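You operate a simulated robot arm through the tools that you are given. There is no shell and no other tool.

Carry out the task below with a simulated robot arm. There is one attempt and no reset: what you move stays moved.

Task
Free the green carton from the crate and fold its flaps shut.
Fine: it is packed and waits for stapling; loosen the red clamp, slide the stop board well back, stand the carton on the glass by the crate. Set down upright: green carton.

It is judged by the outcome, as a careful person would: the job done as asked, and still so three seconds after it is handed in. It fails if anything else is knocked over, pushed out of place, dropped, spilled or broken. Flat cloth is picked up by pressing the open fingertips on it (5 to 10 N) and closing them slowly along it; thin cloth reads only 2 to 8 mm in the jaws.

Robot
A 7-joint arm with a two-finger gripper, fixed in place. Base frame: the origin is on the floor under the middle of its stand, x ahead of it, y to its left, z up; the work surface is at about z = 0.8. Readings come in m, degrees, newtons and seconds.
With the tool pointing down near the work surface it reaches from about 0.3 to 0.74 m from the base axis. Its first joint turns from -166.0 to 166.0 degrees. Payload 1.71 kg.
The TCP is the grasp point between the finger pads, 0.02 m short of the fingertips. In the tool frame z runs along the fingers and y along their closing line. The gripper opens to 0.096 m; its body begins 0.113 m behind the TCP.
Orientation is told as [roll, pitch, yaw] about the base's x, y, z axes, in that order, counted from this pose: with the fingers straight down and closing along the base's y, the tool's x points along the base's -x, its y along +y and its z along -z.

Tools
- The arm moves only by the tool apply_moves. Its argument "commands" is one flat list of numbers, 7 for each row, row after row: the shift along the tool's x, y, z in units of 20 mm (1.0 is 20 mm), then the turn, a rotation vector about the tool's x, y, z in units of 6 degrees (1.0 is 6 degrees), then the finger opening in m, from 0 to 0.096. In form: [dx, dy, dz, wx, wy, wz, gripper, dx, dy, dz, wx, wy, wz, gripper, ...]. A call has 1 to 20 rows; each row shifts and turns the commanded pose from where the row before left it, along the tool's axes as they then stand. A call with a number of a shift or a turn outside -1 to 1 is refused whole. Each row takes 0.2 s and may step no farther than 0.05 m and 8.6 degrees from the row before; otherwise, or with a gripper value out of range, the whole call is refused. A pose out of reach is approached as far as the arm can. The call stops where the force on the tool passes 40 N (or 10 N more than at its start, if that is more) or the arm is blocked; 0.2 s more then pass. The fingers move at their own pace (about 0.153 m/s each) and stop on an object; they squeeze with about 21 N. The grip force told is the motor's: it shows also when the fingers shut on nothing. Time passes only in rows, and 0.2 s behind the last, so rows that do not move let the fingers close. It gives the time, the measured TCP pose, the force on the tool (base axes), the opening and the grip force at its end, in the units of the frame above (readings bear some noise), with the torque about the TCP (base axes, N m) and any sound that the robot's microphone picked up, and new pictures: "show" is both (left out), scene, wrist or none.
- Cameras (640 x 400 px; columns grow to the right, rows downward): "scene" is fixed at [0.2181, 0.4988, 1.6354]; the picture's right is [-0.66, -0.75, 0.00], its down [-0.46, 0.40, -0.80] and it looks along [0.60, -0.52, -0.60] (base axes); focal length 351 px, centre (320, 200). "wrist" rides on the gripper at [0.066, 0.014, -0.145] in the tool frame; the picture's right is [-0.21, 0.98, 0.00], its down [-0.88, -0.18, -0.44] and it looks along [-0.44, -0.09, 0.90] (tool axes); focal length 275 px, centre (320, 200).
- move_column(by): moves the trunk up (or, below 0, down) by that many m; the arm rides with it, the base frame stays. It gives what a move gives, with no picture.
- measure_at(camera, pixels): for up to 12 pixels [column, row] of the newest picture of that camera ("zoom" is the newest enlarged one), the place [x, y, z] in the base frame of the surface seen there, good to about 0.003 m. No time passes.
- zoom(camera, box): a new picture of the part [left, top, right, bottom] of that camera's present view, enlarged. No time passes.
- finish_job(): hands the job in; it is judged then, once.

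Unless the task says otherwise, let go and move clear before handing in.

The tools are called as name(argument=value, ...) on one line, values as JSON. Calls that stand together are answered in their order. apply_moves: Moves the arm, as the interface text tells. Its arguments: {"type":"object","properties":{"commands":{"type":"array"},"show":{"type":"string","enum":["both","scene","wrist","none"]}},"required":["commands"]} The other tools are called the same way: move_column (by) moves the trunk up or down; measure_at (camera, pixels) gives the place of the surface under pixels of a picture; zoom (camera, box) takes an enlarged picture of a part of a camera's view; finish_job () hands the job in.

At the start:

```text
clock: 0.0
tcp_pos: [0.5408, 0.1374, 1.3428]
tool_rot: [0.0, 0.1, 0.0]
force: [-0.2, -0.2, 0.1]
moment: [-0.02, -0.03, 0.02]
gripper_width: 0.096
grip_force: 0.0
trunk travel left (down, up): [-0.3, 0.086]
```

scene: 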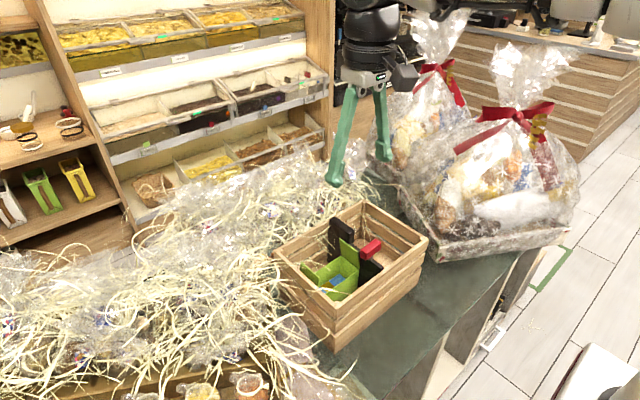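
wrist: 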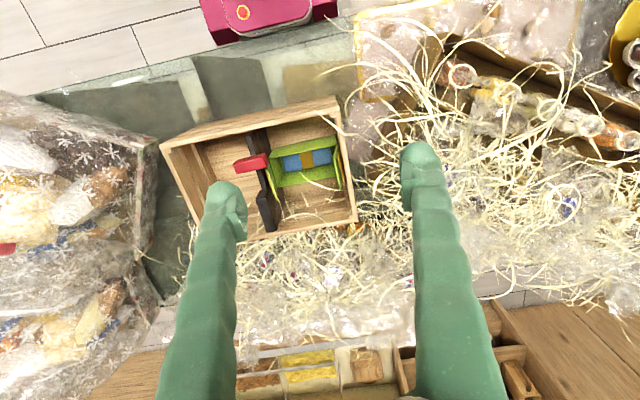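

The scene shows the crate around (350,270) with a green open carton at (335,275), a black stop board and a red clamp at (371,248). I'll zoom both cameras for a closer look.

zoom(camera="scene", box=[260, 190, 440, 350])

zoom(camera="wrist", box=[150, 80, 370, 250])

```text
2.50 times, centred on (350, 270) of scene
```

zoom: 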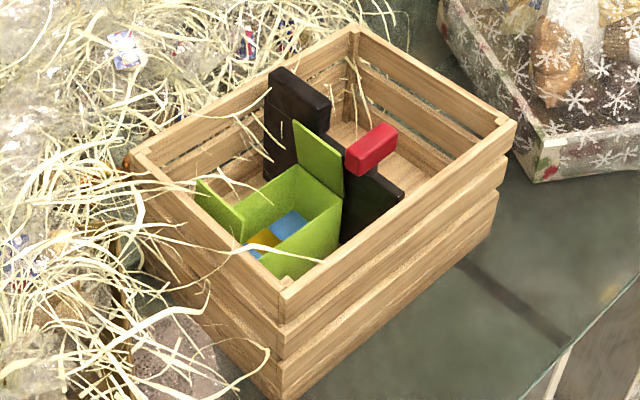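

```text
2.35 times, centred on (260, 165) of wrist
```

zoom: 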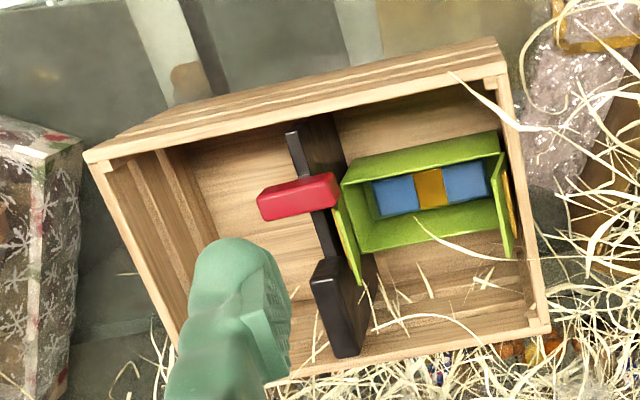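

The enlarged views show a black stop board across the crate with a red clamp on it, and the carton between the board and the +y wall, its two end flaps standing up. I'll measure key points on the zoomed wrist picture.

measure_at(camera="zoom", pixels=[[90, 155], [495, 42], [545, 325], [180, 385], [300, 145], [340, 350], [325, 265], [270, 200], [330, 185], [390, 195], [430, 188], [480, 180]])

measure_at(camera="wrist", pixels=[[272, 150], [310, 140], [333, 133], [277, 187], [310, 180], [342, 188], [337, 150], [210, 160], [240, 190], [300, 200], [100, 100], [300, 85]])

measure_at(camera="scene", pixels=[[315, 200], [274, 254], [340, 310], [428, 240], [361, 206], [345, 222], [370, 247], [345, 240], [370, 270], [345, 275], [318, 275], [400, 340]])

```text
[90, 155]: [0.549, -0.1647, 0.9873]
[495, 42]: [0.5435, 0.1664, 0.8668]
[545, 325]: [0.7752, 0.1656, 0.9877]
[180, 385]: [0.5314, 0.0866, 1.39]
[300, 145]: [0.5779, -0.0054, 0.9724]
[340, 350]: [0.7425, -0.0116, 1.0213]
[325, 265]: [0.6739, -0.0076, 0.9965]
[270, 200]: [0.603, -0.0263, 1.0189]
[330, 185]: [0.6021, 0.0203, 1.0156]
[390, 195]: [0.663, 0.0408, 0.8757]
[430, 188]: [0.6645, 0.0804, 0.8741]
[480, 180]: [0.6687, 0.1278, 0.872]
```

```text
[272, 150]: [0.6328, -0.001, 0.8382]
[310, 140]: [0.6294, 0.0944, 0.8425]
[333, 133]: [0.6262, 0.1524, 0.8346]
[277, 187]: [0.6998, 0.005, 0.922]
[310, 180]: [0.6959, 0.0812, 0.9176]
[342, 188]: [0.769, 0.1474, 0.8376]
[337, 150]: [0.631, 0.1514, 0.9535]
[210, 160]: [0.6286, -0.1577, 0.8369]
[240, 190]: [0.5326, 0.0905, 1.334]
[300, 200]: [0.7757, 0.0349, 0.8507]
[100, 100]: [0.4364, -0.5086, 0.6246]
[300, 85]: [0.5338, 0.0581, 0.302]
```

```text
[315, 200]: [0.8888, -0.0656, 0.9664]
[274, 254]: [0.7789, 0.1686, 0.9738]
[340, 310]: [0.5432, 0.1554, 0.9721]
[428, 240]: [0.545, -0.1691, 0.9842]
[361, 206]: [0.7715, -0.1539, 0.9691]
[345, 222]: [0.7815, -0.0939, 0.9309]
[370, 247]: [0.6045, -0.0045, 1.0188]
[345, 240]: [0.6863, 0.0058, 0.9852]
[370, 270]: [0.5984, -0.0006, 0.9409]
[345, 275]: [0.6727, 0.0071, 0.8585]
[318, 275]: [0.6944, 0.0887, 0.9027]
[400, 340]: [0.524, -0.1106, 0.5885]
```

The crate spans x 0.54–0.78, y ±0.17 with its rim at z≈0.985 and floor at ≈0.836. Next I'll measure the glass around the crate to see where the carton can stand.

measure_at(camera="scene", pixels=[[430, 290], [450, 280], [470, 270], [440, 262], [410, 300], [380, 330], [370, 350], [345, 355], [480, 290], [500, 270], [430, 330], [400, 310]])

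measure_at(camera="wrist", pixels=[[170, 100], [120, 110], [200, 90], [240, 80], [270, 70], [320, 75], [340, 60], [160, 190], [170, 220], [150, 250], [180, 130], [200, 110]])

measure_at(camera="scene", pixels=[[420, 270], [425, 255], [435, 270], [400, 290], [390, 200], [395, 210], [380, 195], [370, 190], [350, 330], [340, 340], [330, 350], [415, 280]])

```text
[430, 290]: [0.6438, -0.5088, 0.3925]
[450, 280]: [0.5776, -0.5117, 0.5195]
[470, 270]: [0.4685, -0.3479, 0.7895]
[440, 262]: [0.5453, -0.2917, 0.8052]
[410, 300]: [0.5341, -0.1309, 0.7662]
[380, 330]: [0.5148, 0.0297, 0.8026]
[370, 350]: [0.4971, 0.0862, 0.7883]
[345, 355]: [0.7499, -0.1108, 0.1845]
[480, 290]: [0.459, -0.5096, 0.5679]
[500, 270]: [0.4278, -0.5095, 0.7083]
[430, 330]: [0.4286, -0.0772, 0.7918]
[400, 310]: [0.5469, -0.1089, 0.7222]
```

```text
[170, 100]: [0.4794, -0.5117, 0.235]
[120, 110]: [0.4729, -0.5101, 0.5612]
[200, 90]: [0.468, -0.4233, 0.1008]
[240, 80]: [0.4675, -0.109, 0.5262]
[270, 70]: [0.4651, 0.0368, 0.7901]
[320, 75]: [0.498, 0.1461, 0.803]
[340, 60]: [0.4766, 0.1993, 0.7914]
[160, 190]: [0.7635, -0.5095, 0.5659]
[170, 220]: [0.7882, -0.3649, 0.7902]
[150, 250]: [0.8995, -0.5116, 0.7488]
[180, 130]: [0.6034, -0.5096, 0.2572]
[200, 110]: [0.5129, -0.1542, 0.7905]
```

```text
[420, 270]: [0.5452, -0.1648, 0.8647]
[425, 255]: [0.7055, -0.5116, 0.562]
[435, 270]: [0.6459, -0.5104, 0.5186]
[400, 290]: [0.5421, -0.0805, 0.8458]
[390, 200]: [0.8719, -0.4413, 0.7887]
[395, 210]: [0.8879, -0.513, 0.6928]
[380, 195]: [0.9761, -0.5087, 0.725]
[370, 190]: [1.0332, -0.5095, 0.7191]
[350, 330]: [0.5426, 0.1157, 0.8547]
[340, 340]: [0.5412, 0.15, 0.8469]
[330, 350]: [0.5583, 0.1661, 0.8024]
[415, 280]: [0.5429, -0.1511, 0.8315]
```

The glass reads about z≈0.79–0.803 where the depth isn't seen through. I'll zoom in on the carton, clamp and board for detail.

zoom(camera="wrist", box=[225, 115, 355, 215])

zoom(camera="scene", box=[295, 205, 395, 305])

```text
4.00 times, centred on (290, 165) of wrist
```

zoom: 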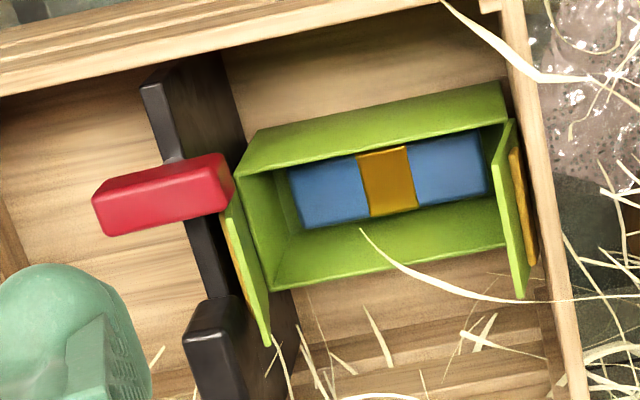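

```text
4.00 times, centred on (345, 255) of scene
```

zoom: 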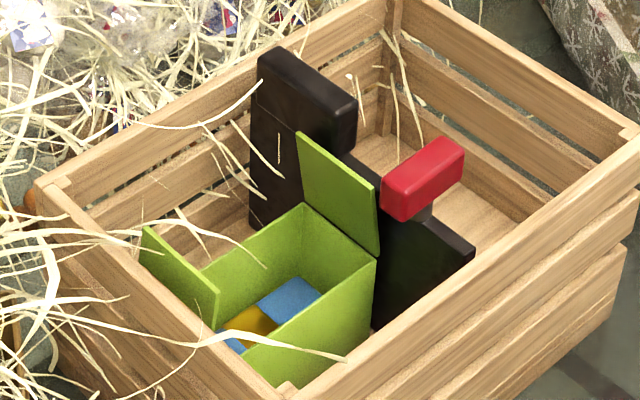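

The red clamp is a bar lying along y on a stem above the low part of the board. I'll measure fine points on this zoomed scene view.

measure_at(camera="zoom", pixels=[[385, 180], [405, 215], [462, 148], [430, 205], [425, 225], [475, 245], [345, 160], [380, 180], [265, 55], [355, 100], [340, 150], [440, 240]])

measure_at(camera="zoom", pixels=[[298, 138], [375, 185], [376, 250], [308, 208], [145, 230], [217, 290], [214, 325], [205, 270], [370, 320], [290, 290], [245, 320], [250, 260]])

measure_at(camera="zoom", pixels=[[400, 190], [445, 150], [455, 170], [420, 190], [415, 270], [390, 290], [300, 90], [270, 130], [380, 165], [180, 250], [340, 190], [340, 330]])

```text
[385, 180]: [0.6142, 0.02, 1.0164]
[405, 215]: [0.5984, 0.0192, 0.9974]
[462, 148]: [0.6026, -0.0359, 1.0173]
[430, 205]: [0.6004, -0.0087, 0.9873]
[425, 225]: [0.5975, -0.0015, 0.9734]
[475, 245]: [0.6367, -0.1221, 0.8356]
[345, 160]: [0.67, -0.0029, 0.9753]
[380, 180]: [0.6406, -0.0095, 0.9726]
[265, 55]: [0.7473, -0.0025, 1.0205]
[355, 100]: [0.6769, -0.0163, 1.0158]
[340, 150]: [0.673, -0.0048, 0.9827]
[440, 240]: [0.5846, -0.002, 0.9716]
```

```text
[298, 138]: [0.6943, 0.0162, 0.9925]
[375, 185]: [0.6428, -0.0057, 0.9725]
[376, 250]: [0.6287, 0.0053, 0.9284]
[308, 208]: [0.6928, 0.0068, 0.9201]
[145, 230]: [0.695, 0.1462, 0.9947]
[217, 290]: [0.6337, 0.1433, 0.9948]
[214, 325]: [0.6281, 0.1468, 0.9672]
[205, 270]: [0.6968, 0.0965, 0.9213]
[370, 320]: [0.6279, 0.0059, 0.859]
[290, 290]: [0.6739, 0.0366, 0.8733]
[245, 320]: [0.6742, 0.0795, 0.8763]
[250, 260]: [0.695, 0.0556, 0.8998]
```

```text
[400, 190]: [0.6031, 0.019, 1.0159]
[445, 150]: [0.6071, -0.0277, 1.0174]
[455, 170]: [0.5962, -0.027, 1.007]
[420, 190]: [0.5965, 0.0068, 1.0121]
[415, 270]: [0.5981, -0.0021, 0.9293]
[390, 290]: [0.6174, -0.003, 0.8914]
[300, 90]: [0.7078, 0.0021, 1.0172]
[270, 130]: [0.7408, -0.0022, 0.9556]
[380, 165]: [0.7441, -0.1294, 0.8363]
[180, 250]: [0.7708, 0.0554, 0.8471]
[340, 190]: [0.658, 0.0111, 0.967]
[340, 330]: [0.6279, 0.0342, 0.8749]
```

Carton body is about x 0.628–0.696, y 0.005–0.146, rim z≈0.922, with 7 cm flaps standing to z≈0.993. I'll look at the glass areas around the crate to choose the set-down place.

zoom(camera="scene", box=[320, 230, 560, 400])

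zoom(camera="wrist", box=[60, 0, 400, 200])

```text
2.35 times, centred on (440, 315) of scene
```

zoom: 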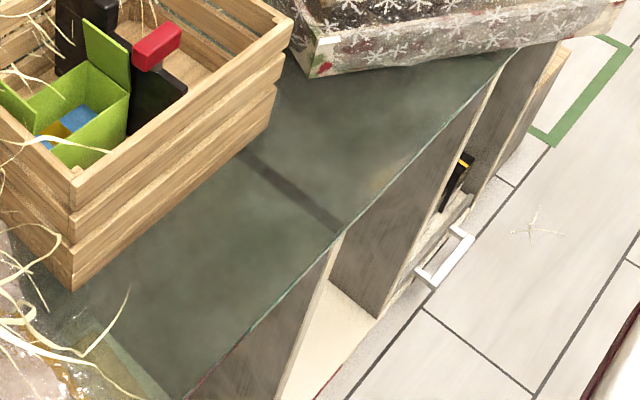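

```text
1.88 times, centred on (230, 100) of wrist
```

zoom: 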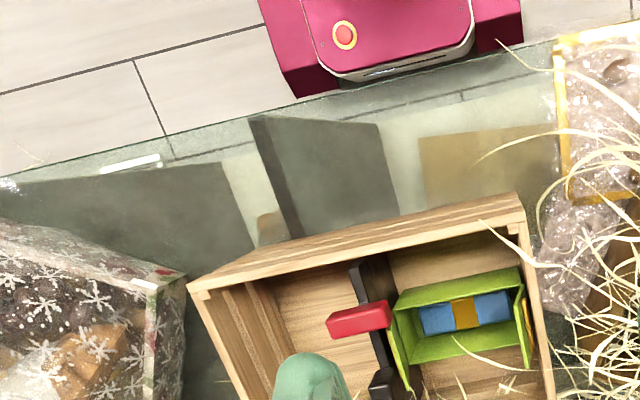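

The glass strip in front of the crate (x≈0.40–0.54) is clear and wide enough for the carton, with the basket corner around (0.557,-0.287). First I turn the hand by -90° about vertical so the fingers close along x, ready for the red bar at (0.605,-0.008,1.006).

apply_moves(commands=[0, 0, 0, 0, 0, 1, 0.096, 0, 0, 0, 0, 0, 1, 0.096, 0, 0, 0, 0, 0, 1, 0.096, 0, 0, 0, 0, 0, 1, 0.096, 0, 0, 0, 0, 0, 1, 0.096, 0, 0, 0, 0, 0, 1, 0.096, 0, 0, 0, 0, 0, 1, 0.096, 0, 0, 0, 0, 0, 1, 0.096, 0, 0, 0, 0, 0, 1, 0.096, 0, 0, 0, 0, 0, 1, 0.096, 0, 0, 0, 0, 0, 1, 0.096, 0, 0, 0, 0, 0, 1, 0.096, 0, 0, 0, 0, 0, 1, 0.096, 0, 0, 0, 0, 0, 1, 0.096, 0, 0, 0, 0, 0, 1, 0.096])

```text
clock: 3.2
tcp_pos: [0.5194, 0.1368, 1.3522]
tool_rot: [0.8, 0.1, -90.0]
force: [0.4, 0.9, -0.4]
moment: [0.01, -0.01, -0.01]
gripper_width: 0.0958
grip_force: 0.0
trunk travel left (down, up): [-0.3, 0.086]
```

scene: 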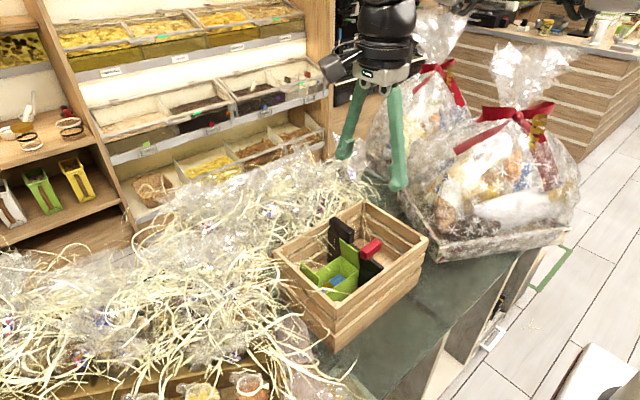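
wrist: 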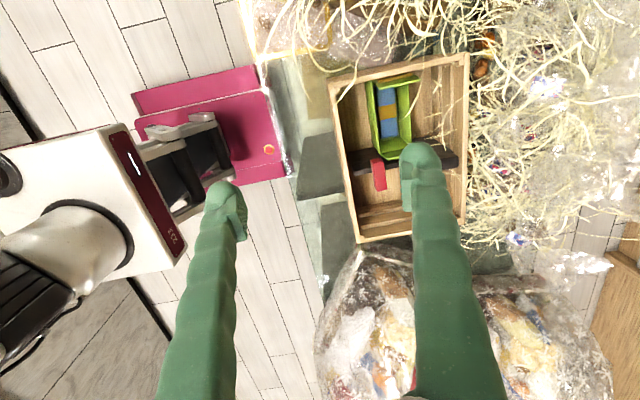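

The hand is turned (yaw -90°) with fingers now closing along x. Now I move above the red bar and narrow the opening to about 5 cm.

apply_moves(commands=[-0.559, 0.247, 0.934, 0, 0, 0, 0.05, -0.559, 0.247, 0.934, 0, 0, 0, 0.05, -0.559, 0.247, 0.934, 0, 0, 0, 0.05, -0.559, 0.247, 0.934, 0, 0, 0, 0.05, -0.559, 0.247, 0.934, 0, 0, 0, 0.05, -0.559, 0.247, 0.934, 0, 0, 0, 0.05, -0.559, 0.247, 0.934, 0, 0, 0, 0.05, -0.559, 0.247, 0.934, 0, 0, 0, 0.05, -0.559, 0.247, 0.934, 0, 0, 0, 0.05, -0.559, 0.247, 0.934, 0, 0, 0, 0.05, -0.559, 0.247, 0.934, 0, 0, 0, 0.05, -0.559, 0.247, 0.934, 0, 0, 0, 0.05, -0.559, 0.247, 0.934, 0, 0, 0, 0.05])

```text
clock: 6.0
tcp_pos: [0.5861, -0.0084, 1.109]
tool_rot: [0.6, 0.1, -90.0]
force: [-0.8, -0.4, -0.6]
moment: [0.01, 0.0, 0.02]
gripper_width: 0.05
grip_force: 0.1
trunk travel left (down, up): [-0.3, 0.086]
```

scene: 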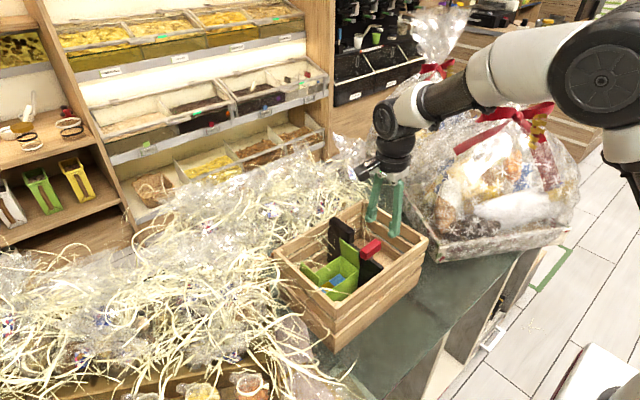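
wrist: 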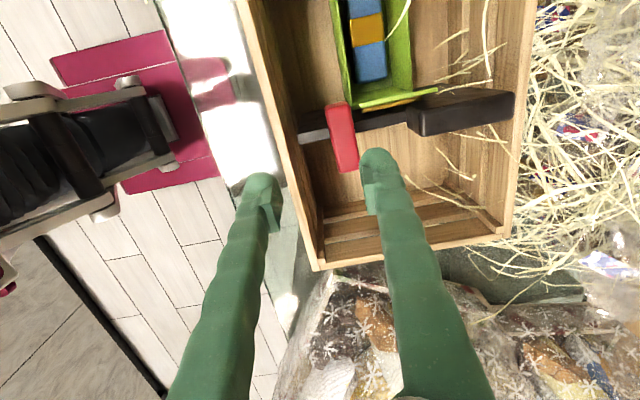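

The TCP reads x=0.586, about 19 mm short of the bar at x≈0.605. I'll correct the x offset while descending slightly and check.

apply_moves(commands=[0, 0.5, 0.5, 0, 0, 0, 0.05, 0, 0.5, 0.5, 0, 0, 0, 0.05, 0, 0, 0.5, 0, 0, 0, 0.05, 0, 0, 0, 0, 0, 0, 0.05])

measure_at(camera="wrist", pixels=[[340, 110], [345, 160], [335, 130], [352, 130]])

```text
clock: 7.0
tcp_pos: [0.6068, -0.0085, 1.0778]
tool_rot: [0.9, 0.1, -89.9]
force: [-0.7, 0.0, 0.7]
moment: [-0.02, -0.02, -0.01]
gripper_width: 0.0502
grip_force: 0.0
trunk travel left (down, up): [-0.3, 0.086]
```

scene: 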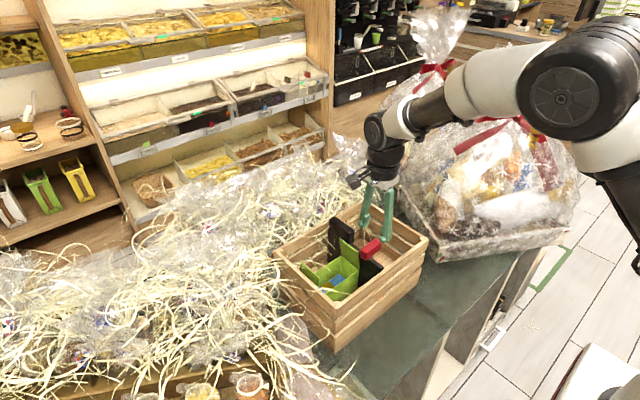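
wrist: 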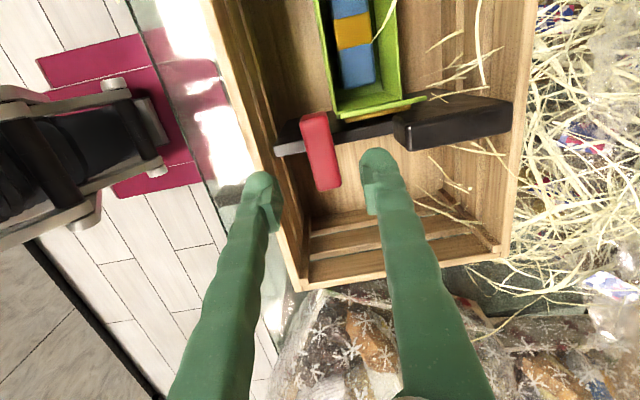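

```text
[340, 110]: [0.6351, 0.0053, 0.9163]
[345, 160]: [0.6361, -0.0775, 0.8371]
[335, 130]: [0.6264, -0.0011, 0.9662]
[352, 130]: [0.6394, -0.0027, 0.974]
```

TCP is now at (0.607,-0.0085,1.078), directly above the bar with the fingers straddling it at columns 265 and 380. I'll measure the bar again before descending.

zoom(camera="wrist", box=[240, 80, 440, 220])

measure_at(camera="wrist", pixels=[[315, 120], [325, 183], [305, 120], [328, 150], [315, 150], [290, 148], [400, 140], [505, 120], [450, 110], [310, 115]])

```text
2.86 times, centred on (340, 150) of wrist
```

zoom: 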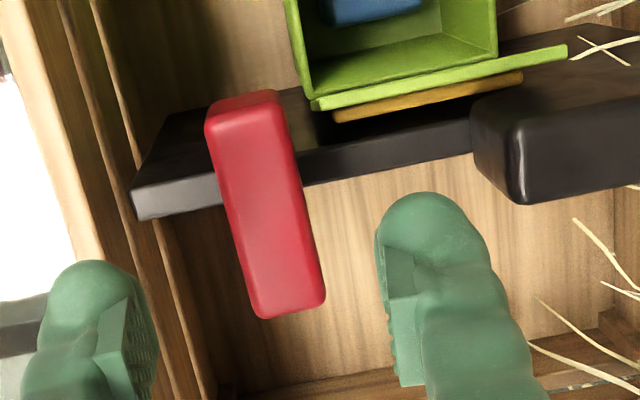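

```text
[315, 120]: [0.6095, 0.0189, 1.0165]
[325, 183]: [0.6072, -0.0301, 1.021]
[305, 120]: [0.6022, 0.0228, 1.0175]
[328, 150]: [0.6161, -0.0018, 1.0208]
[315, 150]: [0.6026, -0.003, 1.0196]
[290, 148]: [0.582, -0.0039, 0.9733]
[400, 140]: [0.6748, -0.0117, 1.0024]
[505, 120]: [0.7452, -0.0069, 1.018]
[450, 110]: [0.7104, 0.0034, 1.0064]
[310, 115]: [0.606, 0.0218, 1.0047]
```

The bar is centred at about (0.608,-0.007), top z≈1.018. I descend to TCP z≈1.012, then close gently on it.

apply_moves(commands=[0, 0, 0.8, 0, 0, 0, 0.05, 0, 0, 0.8, 0, 0, 0, 0.05, 0, 0, 0.8, 0, 0, 0, 0.05, 0, 0, 0.8, 0, 0, 0, 0.05, 0, 0, 0, 0, 0, 0, 0.05])

```text
clock: 8.2
tcp_pos: [0.6074, -0.0084, 1.0161]
tool_rot: [0.8, 0.0, -90.0]
force: [-0.1, 0.6, 0.1]
moment: [-0.01, -0.01, -0.01]
gripper_width: 0.0498
grip_force: 0.2
trunk travel left (down, up): [-0.3, 0.086]
```

scene: 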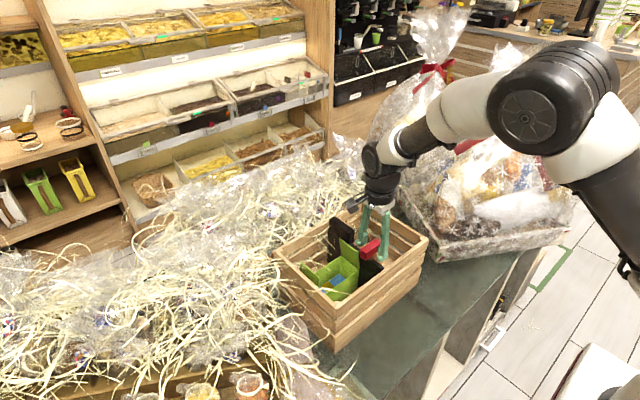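
wrist: 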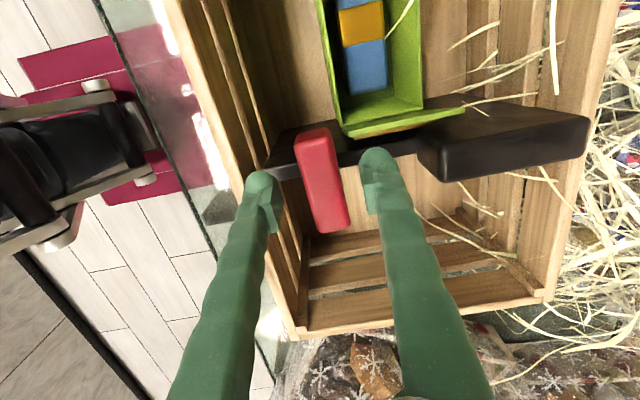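

The fingers straddle the red bar (column ~320, rows 130–230). I lower 4 mm more and close on it.

apply_moves(commands=[0, 0, 0.25, 0, 0, 0, 0.04, 0, 0, 0, 0, 0, 0, 0.02, 0, 0, 0, 0, 0, 0, 0.01, 0, 0, 0, 0, 0, 0, 0.01])

```text
clock: 9.2
tcp_pos: [0.6103, -0.009, 1.01]
tool_rot: [0.9, 0.0, -90.0]
force: [12.6, 0.3, 2.4]
moment: [-0.31, -0.12, -0.05]
gripper_width: 0.0211
grip_force: 21.5
trunk travel left (down, up): [-0.3, 0.086]
```

scene: 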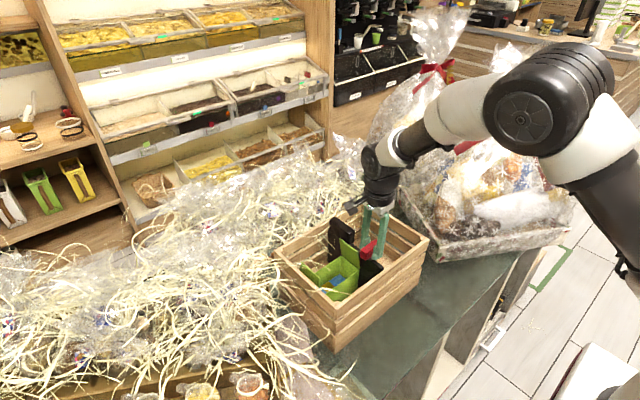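
wrist: 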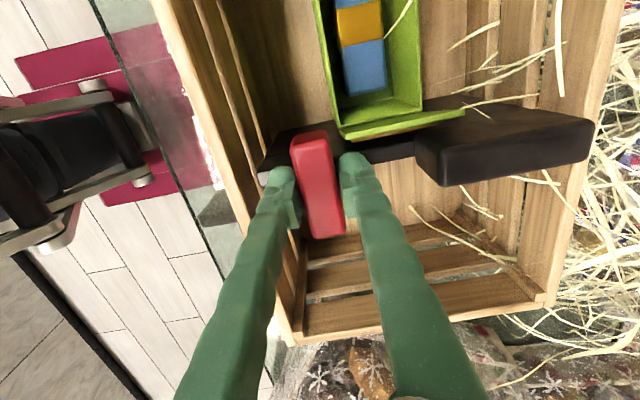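

The bar is gripped (0.021 m wide), with a 12.6 N x side-load from slight misalignment. I relieve it and try turning a small counter-clockwise step, watching the torque.

apply_moves(commands=[0, 0.12, 0, 0, 0, 0, 0.01, 0, 0, 0, 0, 0, -0.7, 0.01, 0, 0, 0, 0, 0, -0.7, 0.01, 0, 0, 0, 0, 0, 0, 0.01])

```text
clock: 10.2
tcp_pos: [0.6095, -0.0081, 1.0098]
tool_rot: [0.7, 0.0, -81.6]
force: [-4.4, -0.7, 9.6]
moment: [0.0, 0.1, -0.02]
gripper_width: 0.0214
grip_force: 21.1
trunk travel left (down, up): [-0.3, 0.086]
```

scene: 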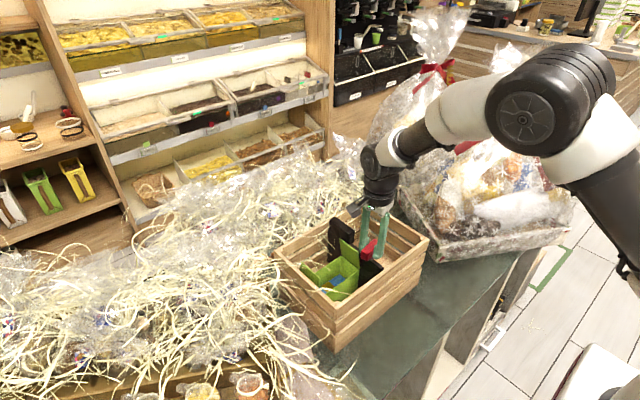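
wrist: 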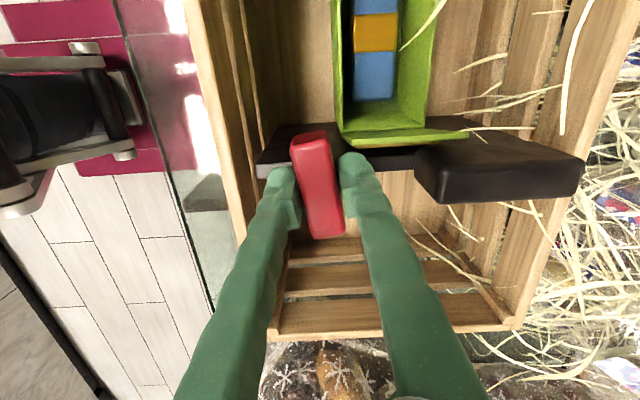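

The bar turned with the hand (yaw -81.6°) with almost no torque; only a +9.6 N upward force appeared. I'll check closely that the finger isn't pressing the flap.

zoom(camera="wrist", box=[240, 90, 480, 250])

zoom(camera="scene", box=[310, 190, 430, 300])

```text
2.50 times, centred on (360, 170) of wrist
```

zoom: 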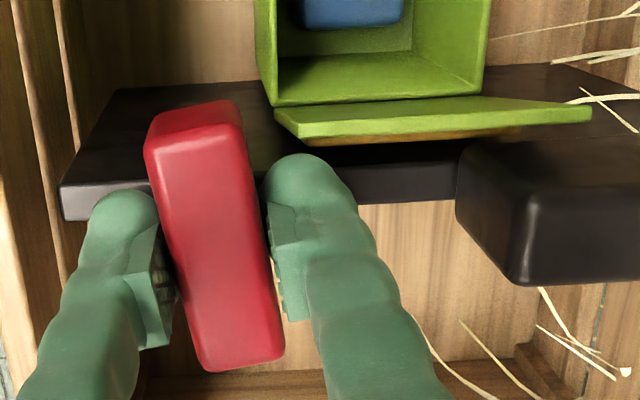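

```text
3.64 times, centred on (370, 245) of scene
```

zoom: 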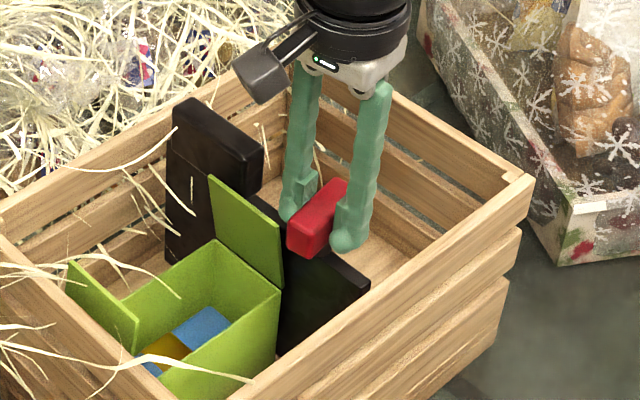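

The finger at zoom (300,170) is close to the flap's tip, so I'll reopen, rise 6 mm to clear the flap's top (0.993), regrip and continue counter-clockwise in small steps.

apply_moves(commands=[0, 0, 0, 0, 0, 0, 0.045, 0, 0, 0, 0, 0, 0, 0.045, 0, 0, -0.35, 0, 0, 0, 0.045, 0, 0, 0, 0, 0, 0, 0.01, 0, 0, 0, 0, 0, 0, 0.01], show="wrist")

```text
clock: 11.4
tcp_pos: [0.6105, -0.0091, 1.0177]
tool_rot: [0.6, -0.1, -81.6]
force: [-7.7, -0.3, 0.2]
moment: [-0.02, 0.16, 0.04]
gripper_width: 0.0212
grip_force: 20.8
trunk travel left (down, up): [-0.3, 0.086]
```

wrist: 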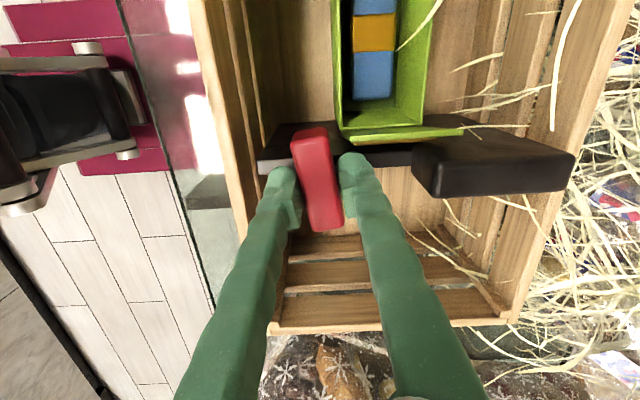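

The regrip is clean (0.0212 m, no z force). Continue turning counter-clockwise about 17° with a check.

apply_moves(commands=[0, -0.08, 0, 0, 0, -0.7, 0.01, 0, 0, 0, 0, 0, -0.7, 0.01, 0, 0, 0, 0, 0, -0.7, 0.01, 0, 0, 0, 0, 0, -0.7, 0.01, 0, 0, 0, 0, 0, 0, 0.01])

```text
clock: 12.6
tcp_pos: [0.6094, -0.0087, 1.0188]
tool_rot: [0.8, -0.3, -64.7]
force: [1.4, 0.7, -0.4]
moment: [0.07, -0.02, -0.01]
gripper_width: 0.0214
grip_force: 21.2
trunk travel left (down, up): [-0.3, 0.086]
```

scene: 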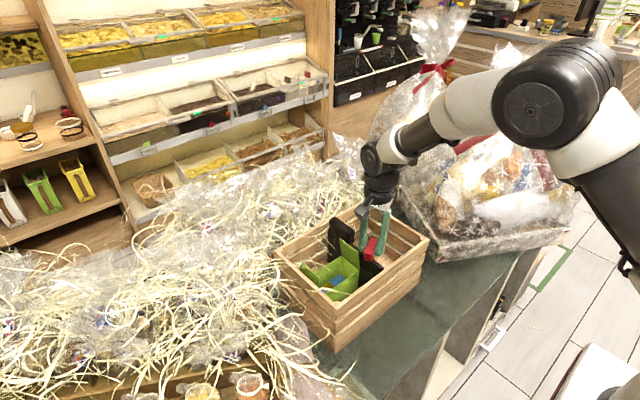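
wrist: 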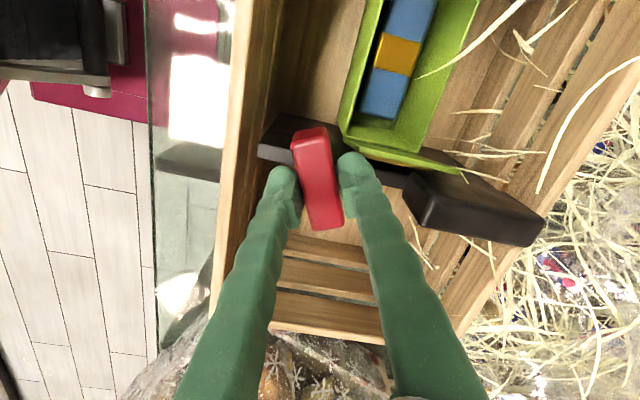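

It turns freely (moment ≈0). I continue another ~34° and then look.

apply_moves(commands=[0, 0, 0, 0, 0, -0.8, 0.01, 0, 0, 0, 0, 0, -0.8, 0.01, 0, 0, 0, 0, 0, -0.8, 0.01, 0, 0, 0, 0, 0, -0.8, 0.01, 0, 0, 0, 0, 0, -0.8, 0.01, 0, 0, 0, 0, 0, -0.8, 0.01, 0, 0, 0, 0, 0, -0.8, 0.01, 0, 0, 0, 0, 0, 0, 0.01])

```text
clock: 14.4
tcp_pos: [0.6096, -0.0091, 1.0175]
tool_rot: [0.6, -0.7, -31.0]
force: [11.4, -0.3, 5.4]
moment: [0.01, -0.1, -0.04]
gripper_width: 0.0211
grip_force: 20.6
trunk travel left (down, up): [-0.3, 0.086]
```

scene: 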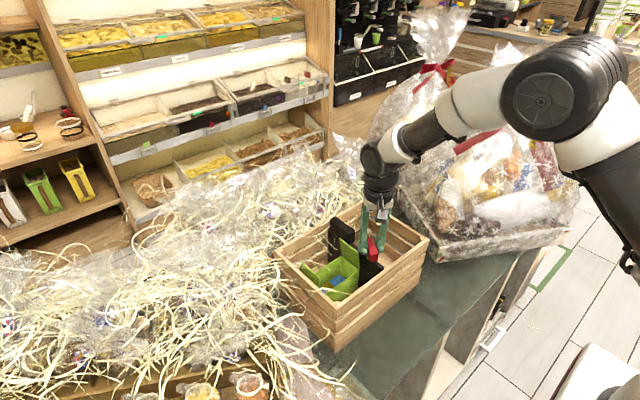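
wrist: 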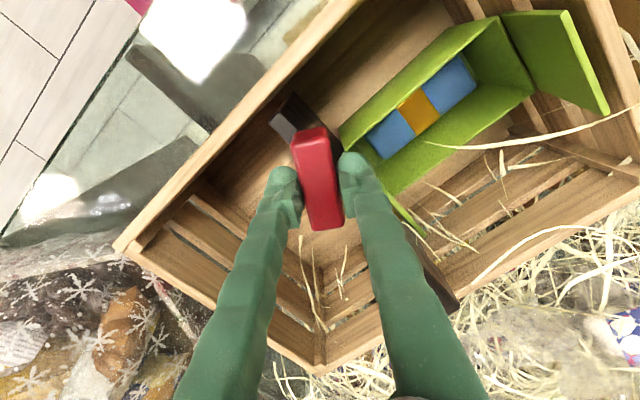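

The bar has turned about 59° with no torque build-up; a +11 N x-load suggests slight misalignment, which I ease by 2 mm while turning another ~30°.

apply_moves(commands=[-0.09, 0.05, 0, 0, 0, -0.8, 0.01, 0, 0, 0, 0, 0, -0.8, 0.01, 0, 0, 0, 0, 0, -0.8, 0.01, 0, 0, 0, 0, 0, -0.8, 0.01, 0, 0, 0, 0, 0, -0.8, 0.01, 0, 0, 0, 0, 0, -0.8, 0.01, 0, 0, 0, 0, 0, 0, 0.01])

```text
clock: 16.0
tcp_pos: [0.6109, -0.0086, 1.0171]
tool_rot: [0.1, -0.9, -2.3]
force: [4.5, -0.2, 5.1]
moment: [0.02, -0.25, -0.01]
gripper_width: 0.0211
grip_force: 20.8
trunk travel left (down, up): [-0.3, 0.086]
```

scene: 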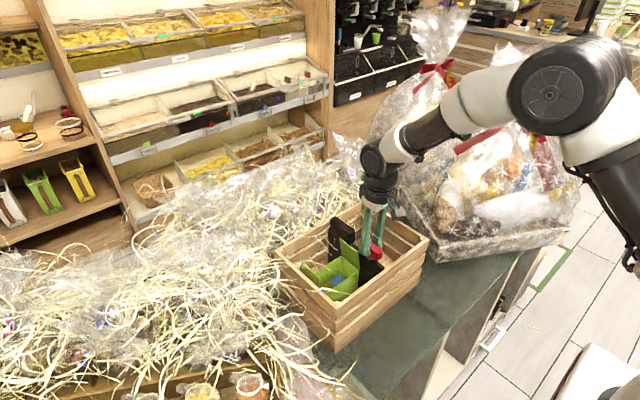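
wrist: 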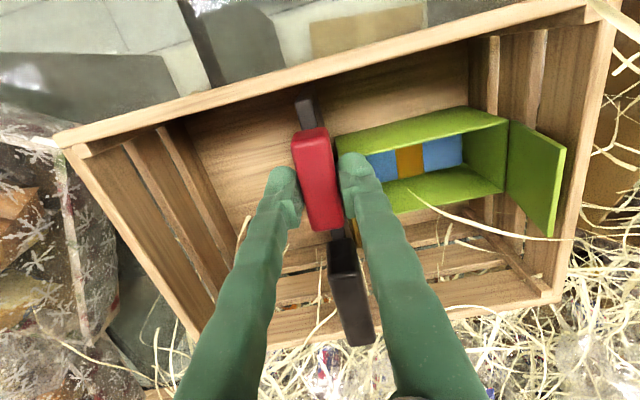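

The bar is now aligned with the board (about 88° turned) with still no stop felt. I turn a few degrees further to see whether there is an end stop.

apply_moves(commands=[0, 0, 0, 0, 0, -0.7, 0.01, 0, 0, 0, 0, 0, -0.7, 0.01, 0, 0, 0, 0, 0, 0, 0.01], show="wrist")

```text
clock: 16.8
tcp_pos: [0.6112, -0.0093, 1.0174]
tool_rot: [-0.1, -0.7, 6.0]
force: [0.6, -0.9, 5.2]
moment: [-0.02, 0.12, -0.39]
gripper_width: 0.0222
grip_force: 21.5
trunk travel left (down, up): [-0.3, 0.086]
```

wrist: 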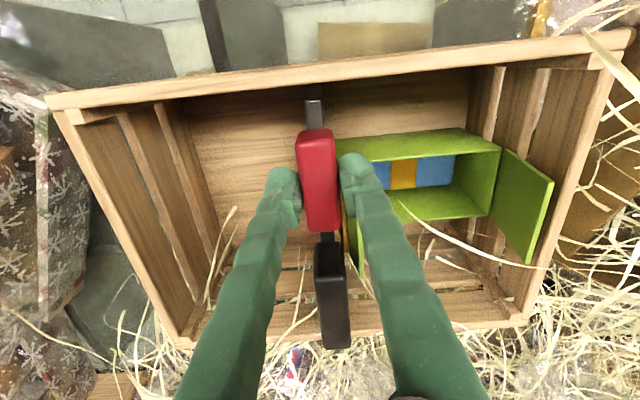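

The moment jumped to -0.39 N m: the clamp has reached its end stop at about 90°, so it is fully loosened. I ease back, open the fingers and rise.

apply_moves(commands=[0, 0, 0, 0, 0, 0.8, 0.015, 0, 0, 0, 0, 0, 0, 0.05, 0, 0, 0, 0, 0, 0, 0.05, 0, 0, -1, 0, 0, 0, 0.05, 0, 0, -1, 0, 0, 0, 0.05, 0, 0, -1, 0, 0, 0, 0.05, 0, 0, 0, 0, 0, 0, 0.05])

```text
clock: 18.4
tcp_pos: [0.6114, -0.0084, 1.077]
tool_rot: [0.0, -0.9, 1.2]
force: [1.0, 0.0, -0.1]
moment: [0.0, 0.02, 0.0]
gripper_width: 0.0496
grip_force: 0.1
trunk travel left (down, up): [-0.3, 0.086]
```

scene: 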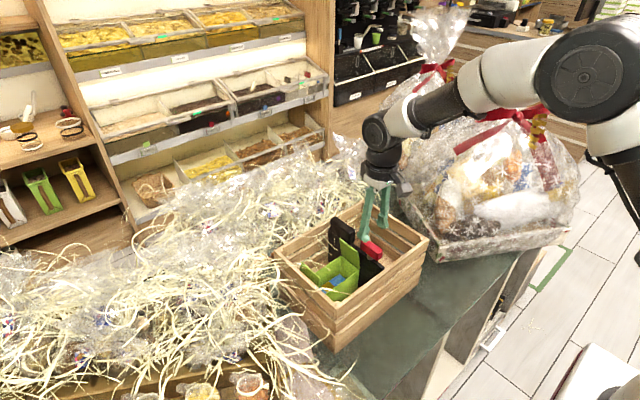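
wrist: 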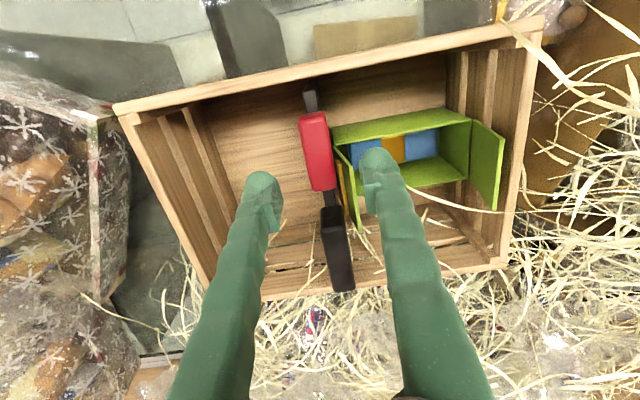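

The bar stays turned along the board. Next I measure the tall end of the board (wrist pixels ~(337,250)) to grip it there.

zoom(camera="wrist", box=[270, 90, 430, 300])

measure_at(camera="wrist", pixels=[[330, 215], [345, 215], [337, 250], [330, 280], [350, 280], [340, 285], [322, 215], [358, 225], [347, 160], [310, 100], [316, 150], [330, 200]])

```text
1.90 times, centred on (350, 195) of wrist
```

zoom: 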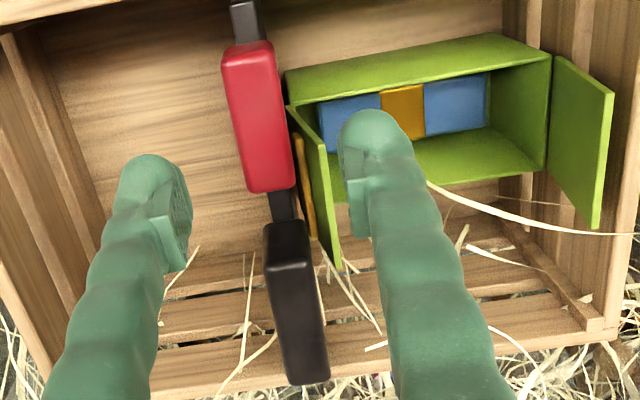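

```text
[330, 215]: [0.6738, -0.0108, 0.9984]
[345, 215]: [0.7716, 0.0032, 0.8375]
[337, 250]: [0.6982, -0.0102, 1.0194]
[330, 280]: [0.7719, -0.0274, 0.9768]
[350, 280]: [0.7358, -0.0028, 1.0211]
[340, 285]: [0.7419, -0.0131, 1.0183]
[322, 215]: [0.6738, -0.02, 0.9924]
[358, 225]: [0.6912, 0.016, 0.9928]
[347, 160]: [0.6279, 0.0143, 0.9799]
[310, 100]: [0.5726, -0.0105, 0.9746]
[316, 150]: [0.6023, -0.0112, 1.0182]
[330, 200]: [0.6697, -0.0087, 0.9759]
```

The tall end spans x 0.674–0.746, y -0.022…-0.002, top z 1.02. I move over (0.722,-0.011) and descend to TCP z≈1.0, with the carton (x<0.697) well clear of the fingers.

apply_moves(commands=[-0.92, -0.02, 0, 0, 0.15, 0.2, 0.05, -0.92, -0.02, 0, 0, 0, 0, 0.05, -0.92, -0.02, 0, 0, 0, 0, 0.05, -0.92, -0.02, 0, 0, 0, 0, 0.05, -0.92, -0.02, 0, 0, 0, 0, 0.05, -0.92, -0.02, 0, 0, 0, 0, 0.05, 0, 0, 0, 0, 0, 0, 0.05])

```text
clock: 20.1
tcp_pos: [0.7024, -0.0108, 1.0929]
tool_rot: [0.1, -1.0, 0.0]
force: [-0.9, -0.6, -0.4]
moment: [0.07, -0.14, -0.03]
gripper_width: 0.0503
grip_force: 0.1
trunk travel left (down, up): [-0.3, 0.086]
stopped in row 7: the arm was blocked; the commanded pose is now the measured one
```

scene: 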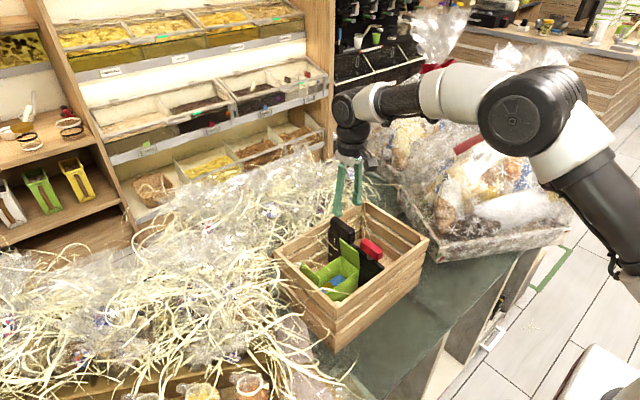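
wrist: 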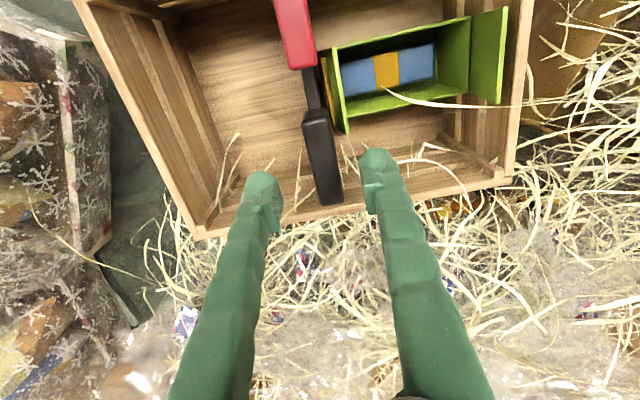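

The arm hit its reach limit at this height (x=0.702, z=1.093): it reaches farther when the trunk is higher relative to the tool. I raise the trunk 0.08 m.

move_column(by=0.08)

```text
clock: 21.2
tcp_pos: [0.7057, -0.0105, 1.1698]
tool_rot: [0.0, -0.5, -0.1]
force: [0.3, 0.1, -0.7]
moment: [0.0, 0.01, 0.01]
gripper_width: 0.05
grip_force: 0.0
trunk travel left (down, up): [-0.38, 0.006]
```

TCP is now at (0.706,-0.010,1.170). I descend to about z=1.06, then shift forward to x≈0.722.

apply_moves(commands=[0, 0, 0.92, 0, 0, 0, 0.05, 0, 0, 0.92, 0, 0, 0, 0.05, 0, 0, 0.92, 0, 0, 0, 0.05, 0, 0, 0.92, 0, 0, 0, 0.05, 0, 0, 0.92, 0, 0, 0, 0.05, 0, 0, 0.92, 0, 0, 0, 0.05, -0.42, 0, 0, 0, 0, 0, 0.05, -0.42, 0, 0, 0, 0, 0, 0.05, 0, 0, 0, 0, 0, 0, 0.05])

```text
clock: 23.2
tcp_pos: [0.7064, -0.0092, 1.0743]
tool_rot: [-0.1, -1.8, 0.1]
force: [-0.4, -0.9, 0.2]
moment: [-0.03, -0.13, 0.02]
gripper_width: 0.0498
grip_force: 0.3
trunk travel left (down, up): [-0.38, 0.006]
stopped in row 9: the arm was blocked; the commanded pose is now the measured one
```

scene: 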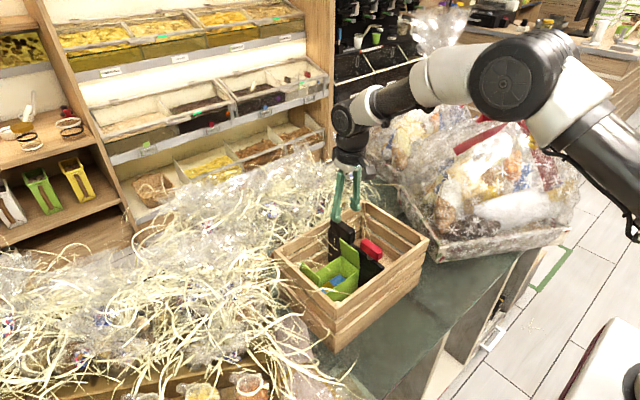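
wrist: 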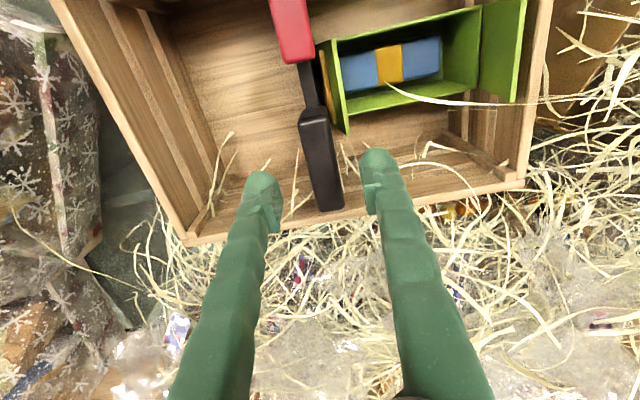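

The arm blocked again around x=0.706 with negligible tool force. I need to see if it's the reach limit or an arm link touching something, so I measure the arm links' positions and compare the basket.

measure_at(camera="scene", pixels=[[500, 80], [450, 85], [430, 80], [400, 100], [360, 110], [345, 120], [345, 165], [550, 130], [600, 190], [480, 110], [440, 110], [400, 120]])

zoom(camera="scene", box=[320, 0, 640, 200])

```text
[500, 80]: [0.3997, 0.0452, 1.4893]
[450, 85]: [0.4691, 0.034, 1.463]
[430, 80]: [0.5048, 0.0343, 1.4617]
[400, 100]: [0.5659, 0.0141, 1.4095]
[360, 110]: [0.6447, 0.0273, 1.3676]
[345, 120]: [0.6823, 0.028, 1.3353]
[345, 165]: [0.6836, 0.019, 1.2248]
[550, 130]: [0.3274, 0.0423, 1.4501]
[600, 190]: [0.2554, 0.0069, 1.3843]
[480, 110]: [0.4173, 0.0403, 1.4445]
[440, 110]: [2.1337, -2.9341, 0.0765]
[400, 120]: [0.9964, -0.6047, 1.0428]
```

```text
2.00 times, centred on (480, 100) of scene
```

zoom: 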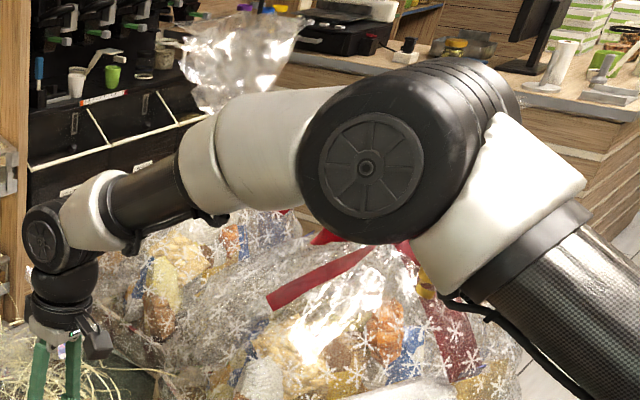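

The links are all in the plane y≈0, far from the baskets, so this is just a reach limit with the tool vertical. Tilting the fingertips outward ~15° gives extra reach; I tilt about the closing axis at this height.

apply_moves(commands=[0, 0, 0, 0, -0.8, 0, 0.05, 0, 0, 0, 0, -0.8, 0, 0.05, 0, 0, 0, 0, -0.8, 0, 0.05, 0, 0, 0, 0, 0, 0, 0.05])

```text
clock: 24.2
tcp_pos: [0.708, -0.0099, 1.0698]
tool_rot: [0.0, -16.1, 0.0]
force: [-1.0, -0.2, 0.1]
moment: [-0.02, -0.02, -0.01]
gripper_width: 0.0497
grip_force: 0.1
trunk travel left (down, up): [-0.38, 0.006]
```

scene: 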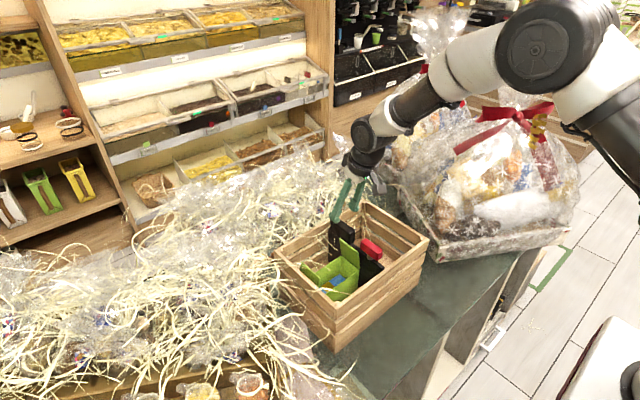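
wrist: 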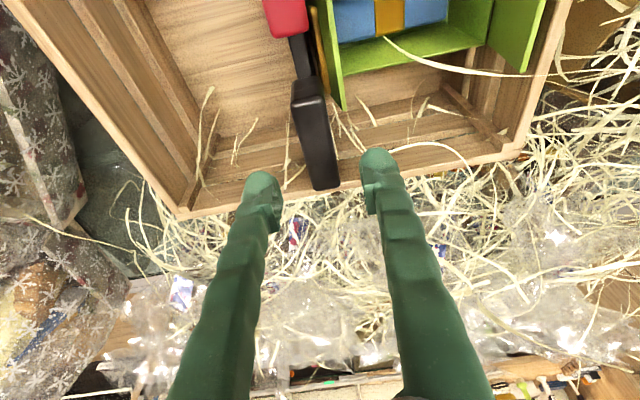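

The tilt worked (pitch -16°). Moving straight along the fingers takes me to about (0.727,-0.012,1.0), straddling the tall end of the board.

apply_moves(commands=[0.01, -0.02, 0.726, 0, 0, 0, 0.05, 0.01, -0.02, 0.726, 0, 0, 0, 0.05, 0.01, -0.02, 0.726, 0, 0, 0, 0.05, 0.01, -0.02, 0.726, 0, 0, 0, 0.05, 0.01, -0.02, 0.726, 0, 0, 0, 0.05, 0, 0, 0, 0, 0, 0, 0.05])

```text
clock: 25.6
tcp_pos: [0.727, -0.0116, 0.9989]
tool_rot: [0.1, -16.0, 0.0]
force: [-0.1, 0.1, -0.2]
moment: [0.03, -0.01, 0.0]
gripper_width: 0.0502
grip_force: 0.0
trunk travel left (down, up): [-0.38, 0.006]
```

scene: 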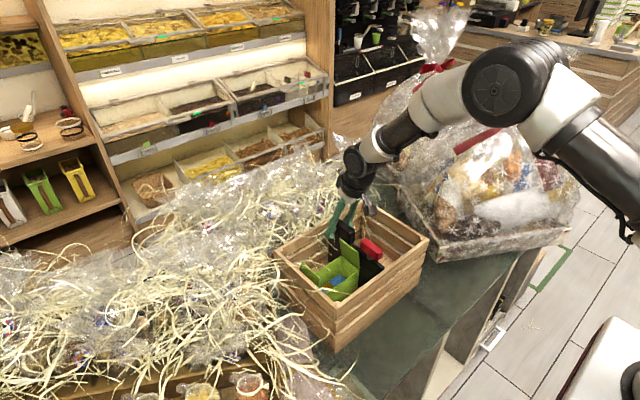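
wrist: 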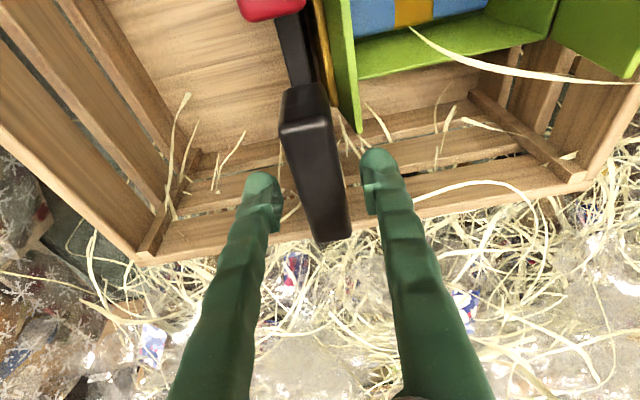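

The fingers straddle the tall black end (column ~315, rows 90–240) with the right finger clear of the flap edge at (357,120). I close on it.

apply_moves(commands=[0, 0, 0, 0, 0, 0, 0.035, 0, 0, 0, 0, 0, 0, 0.02, 0, 0, 0, 0, 0, 0, 0.01, 0, 0, 0, 0, 0, 0, 0.01], show="wrist")

```text
clock: 26.6
tcp_pos: [0.7278, -0.0119, 0.9994]
tool_rot: [0.0, -15.8, 0.0]
force: [0.2, -0.8, -0.1]
moment: [0.02, -0.04, 0.03]
gripper_width: 0.0233
grip_force: 21.1
trunk travel left (down, up): [-0.38, 0.006]
```

wrist: 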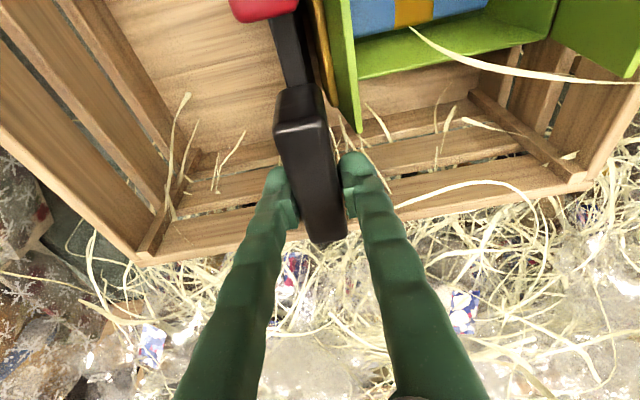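

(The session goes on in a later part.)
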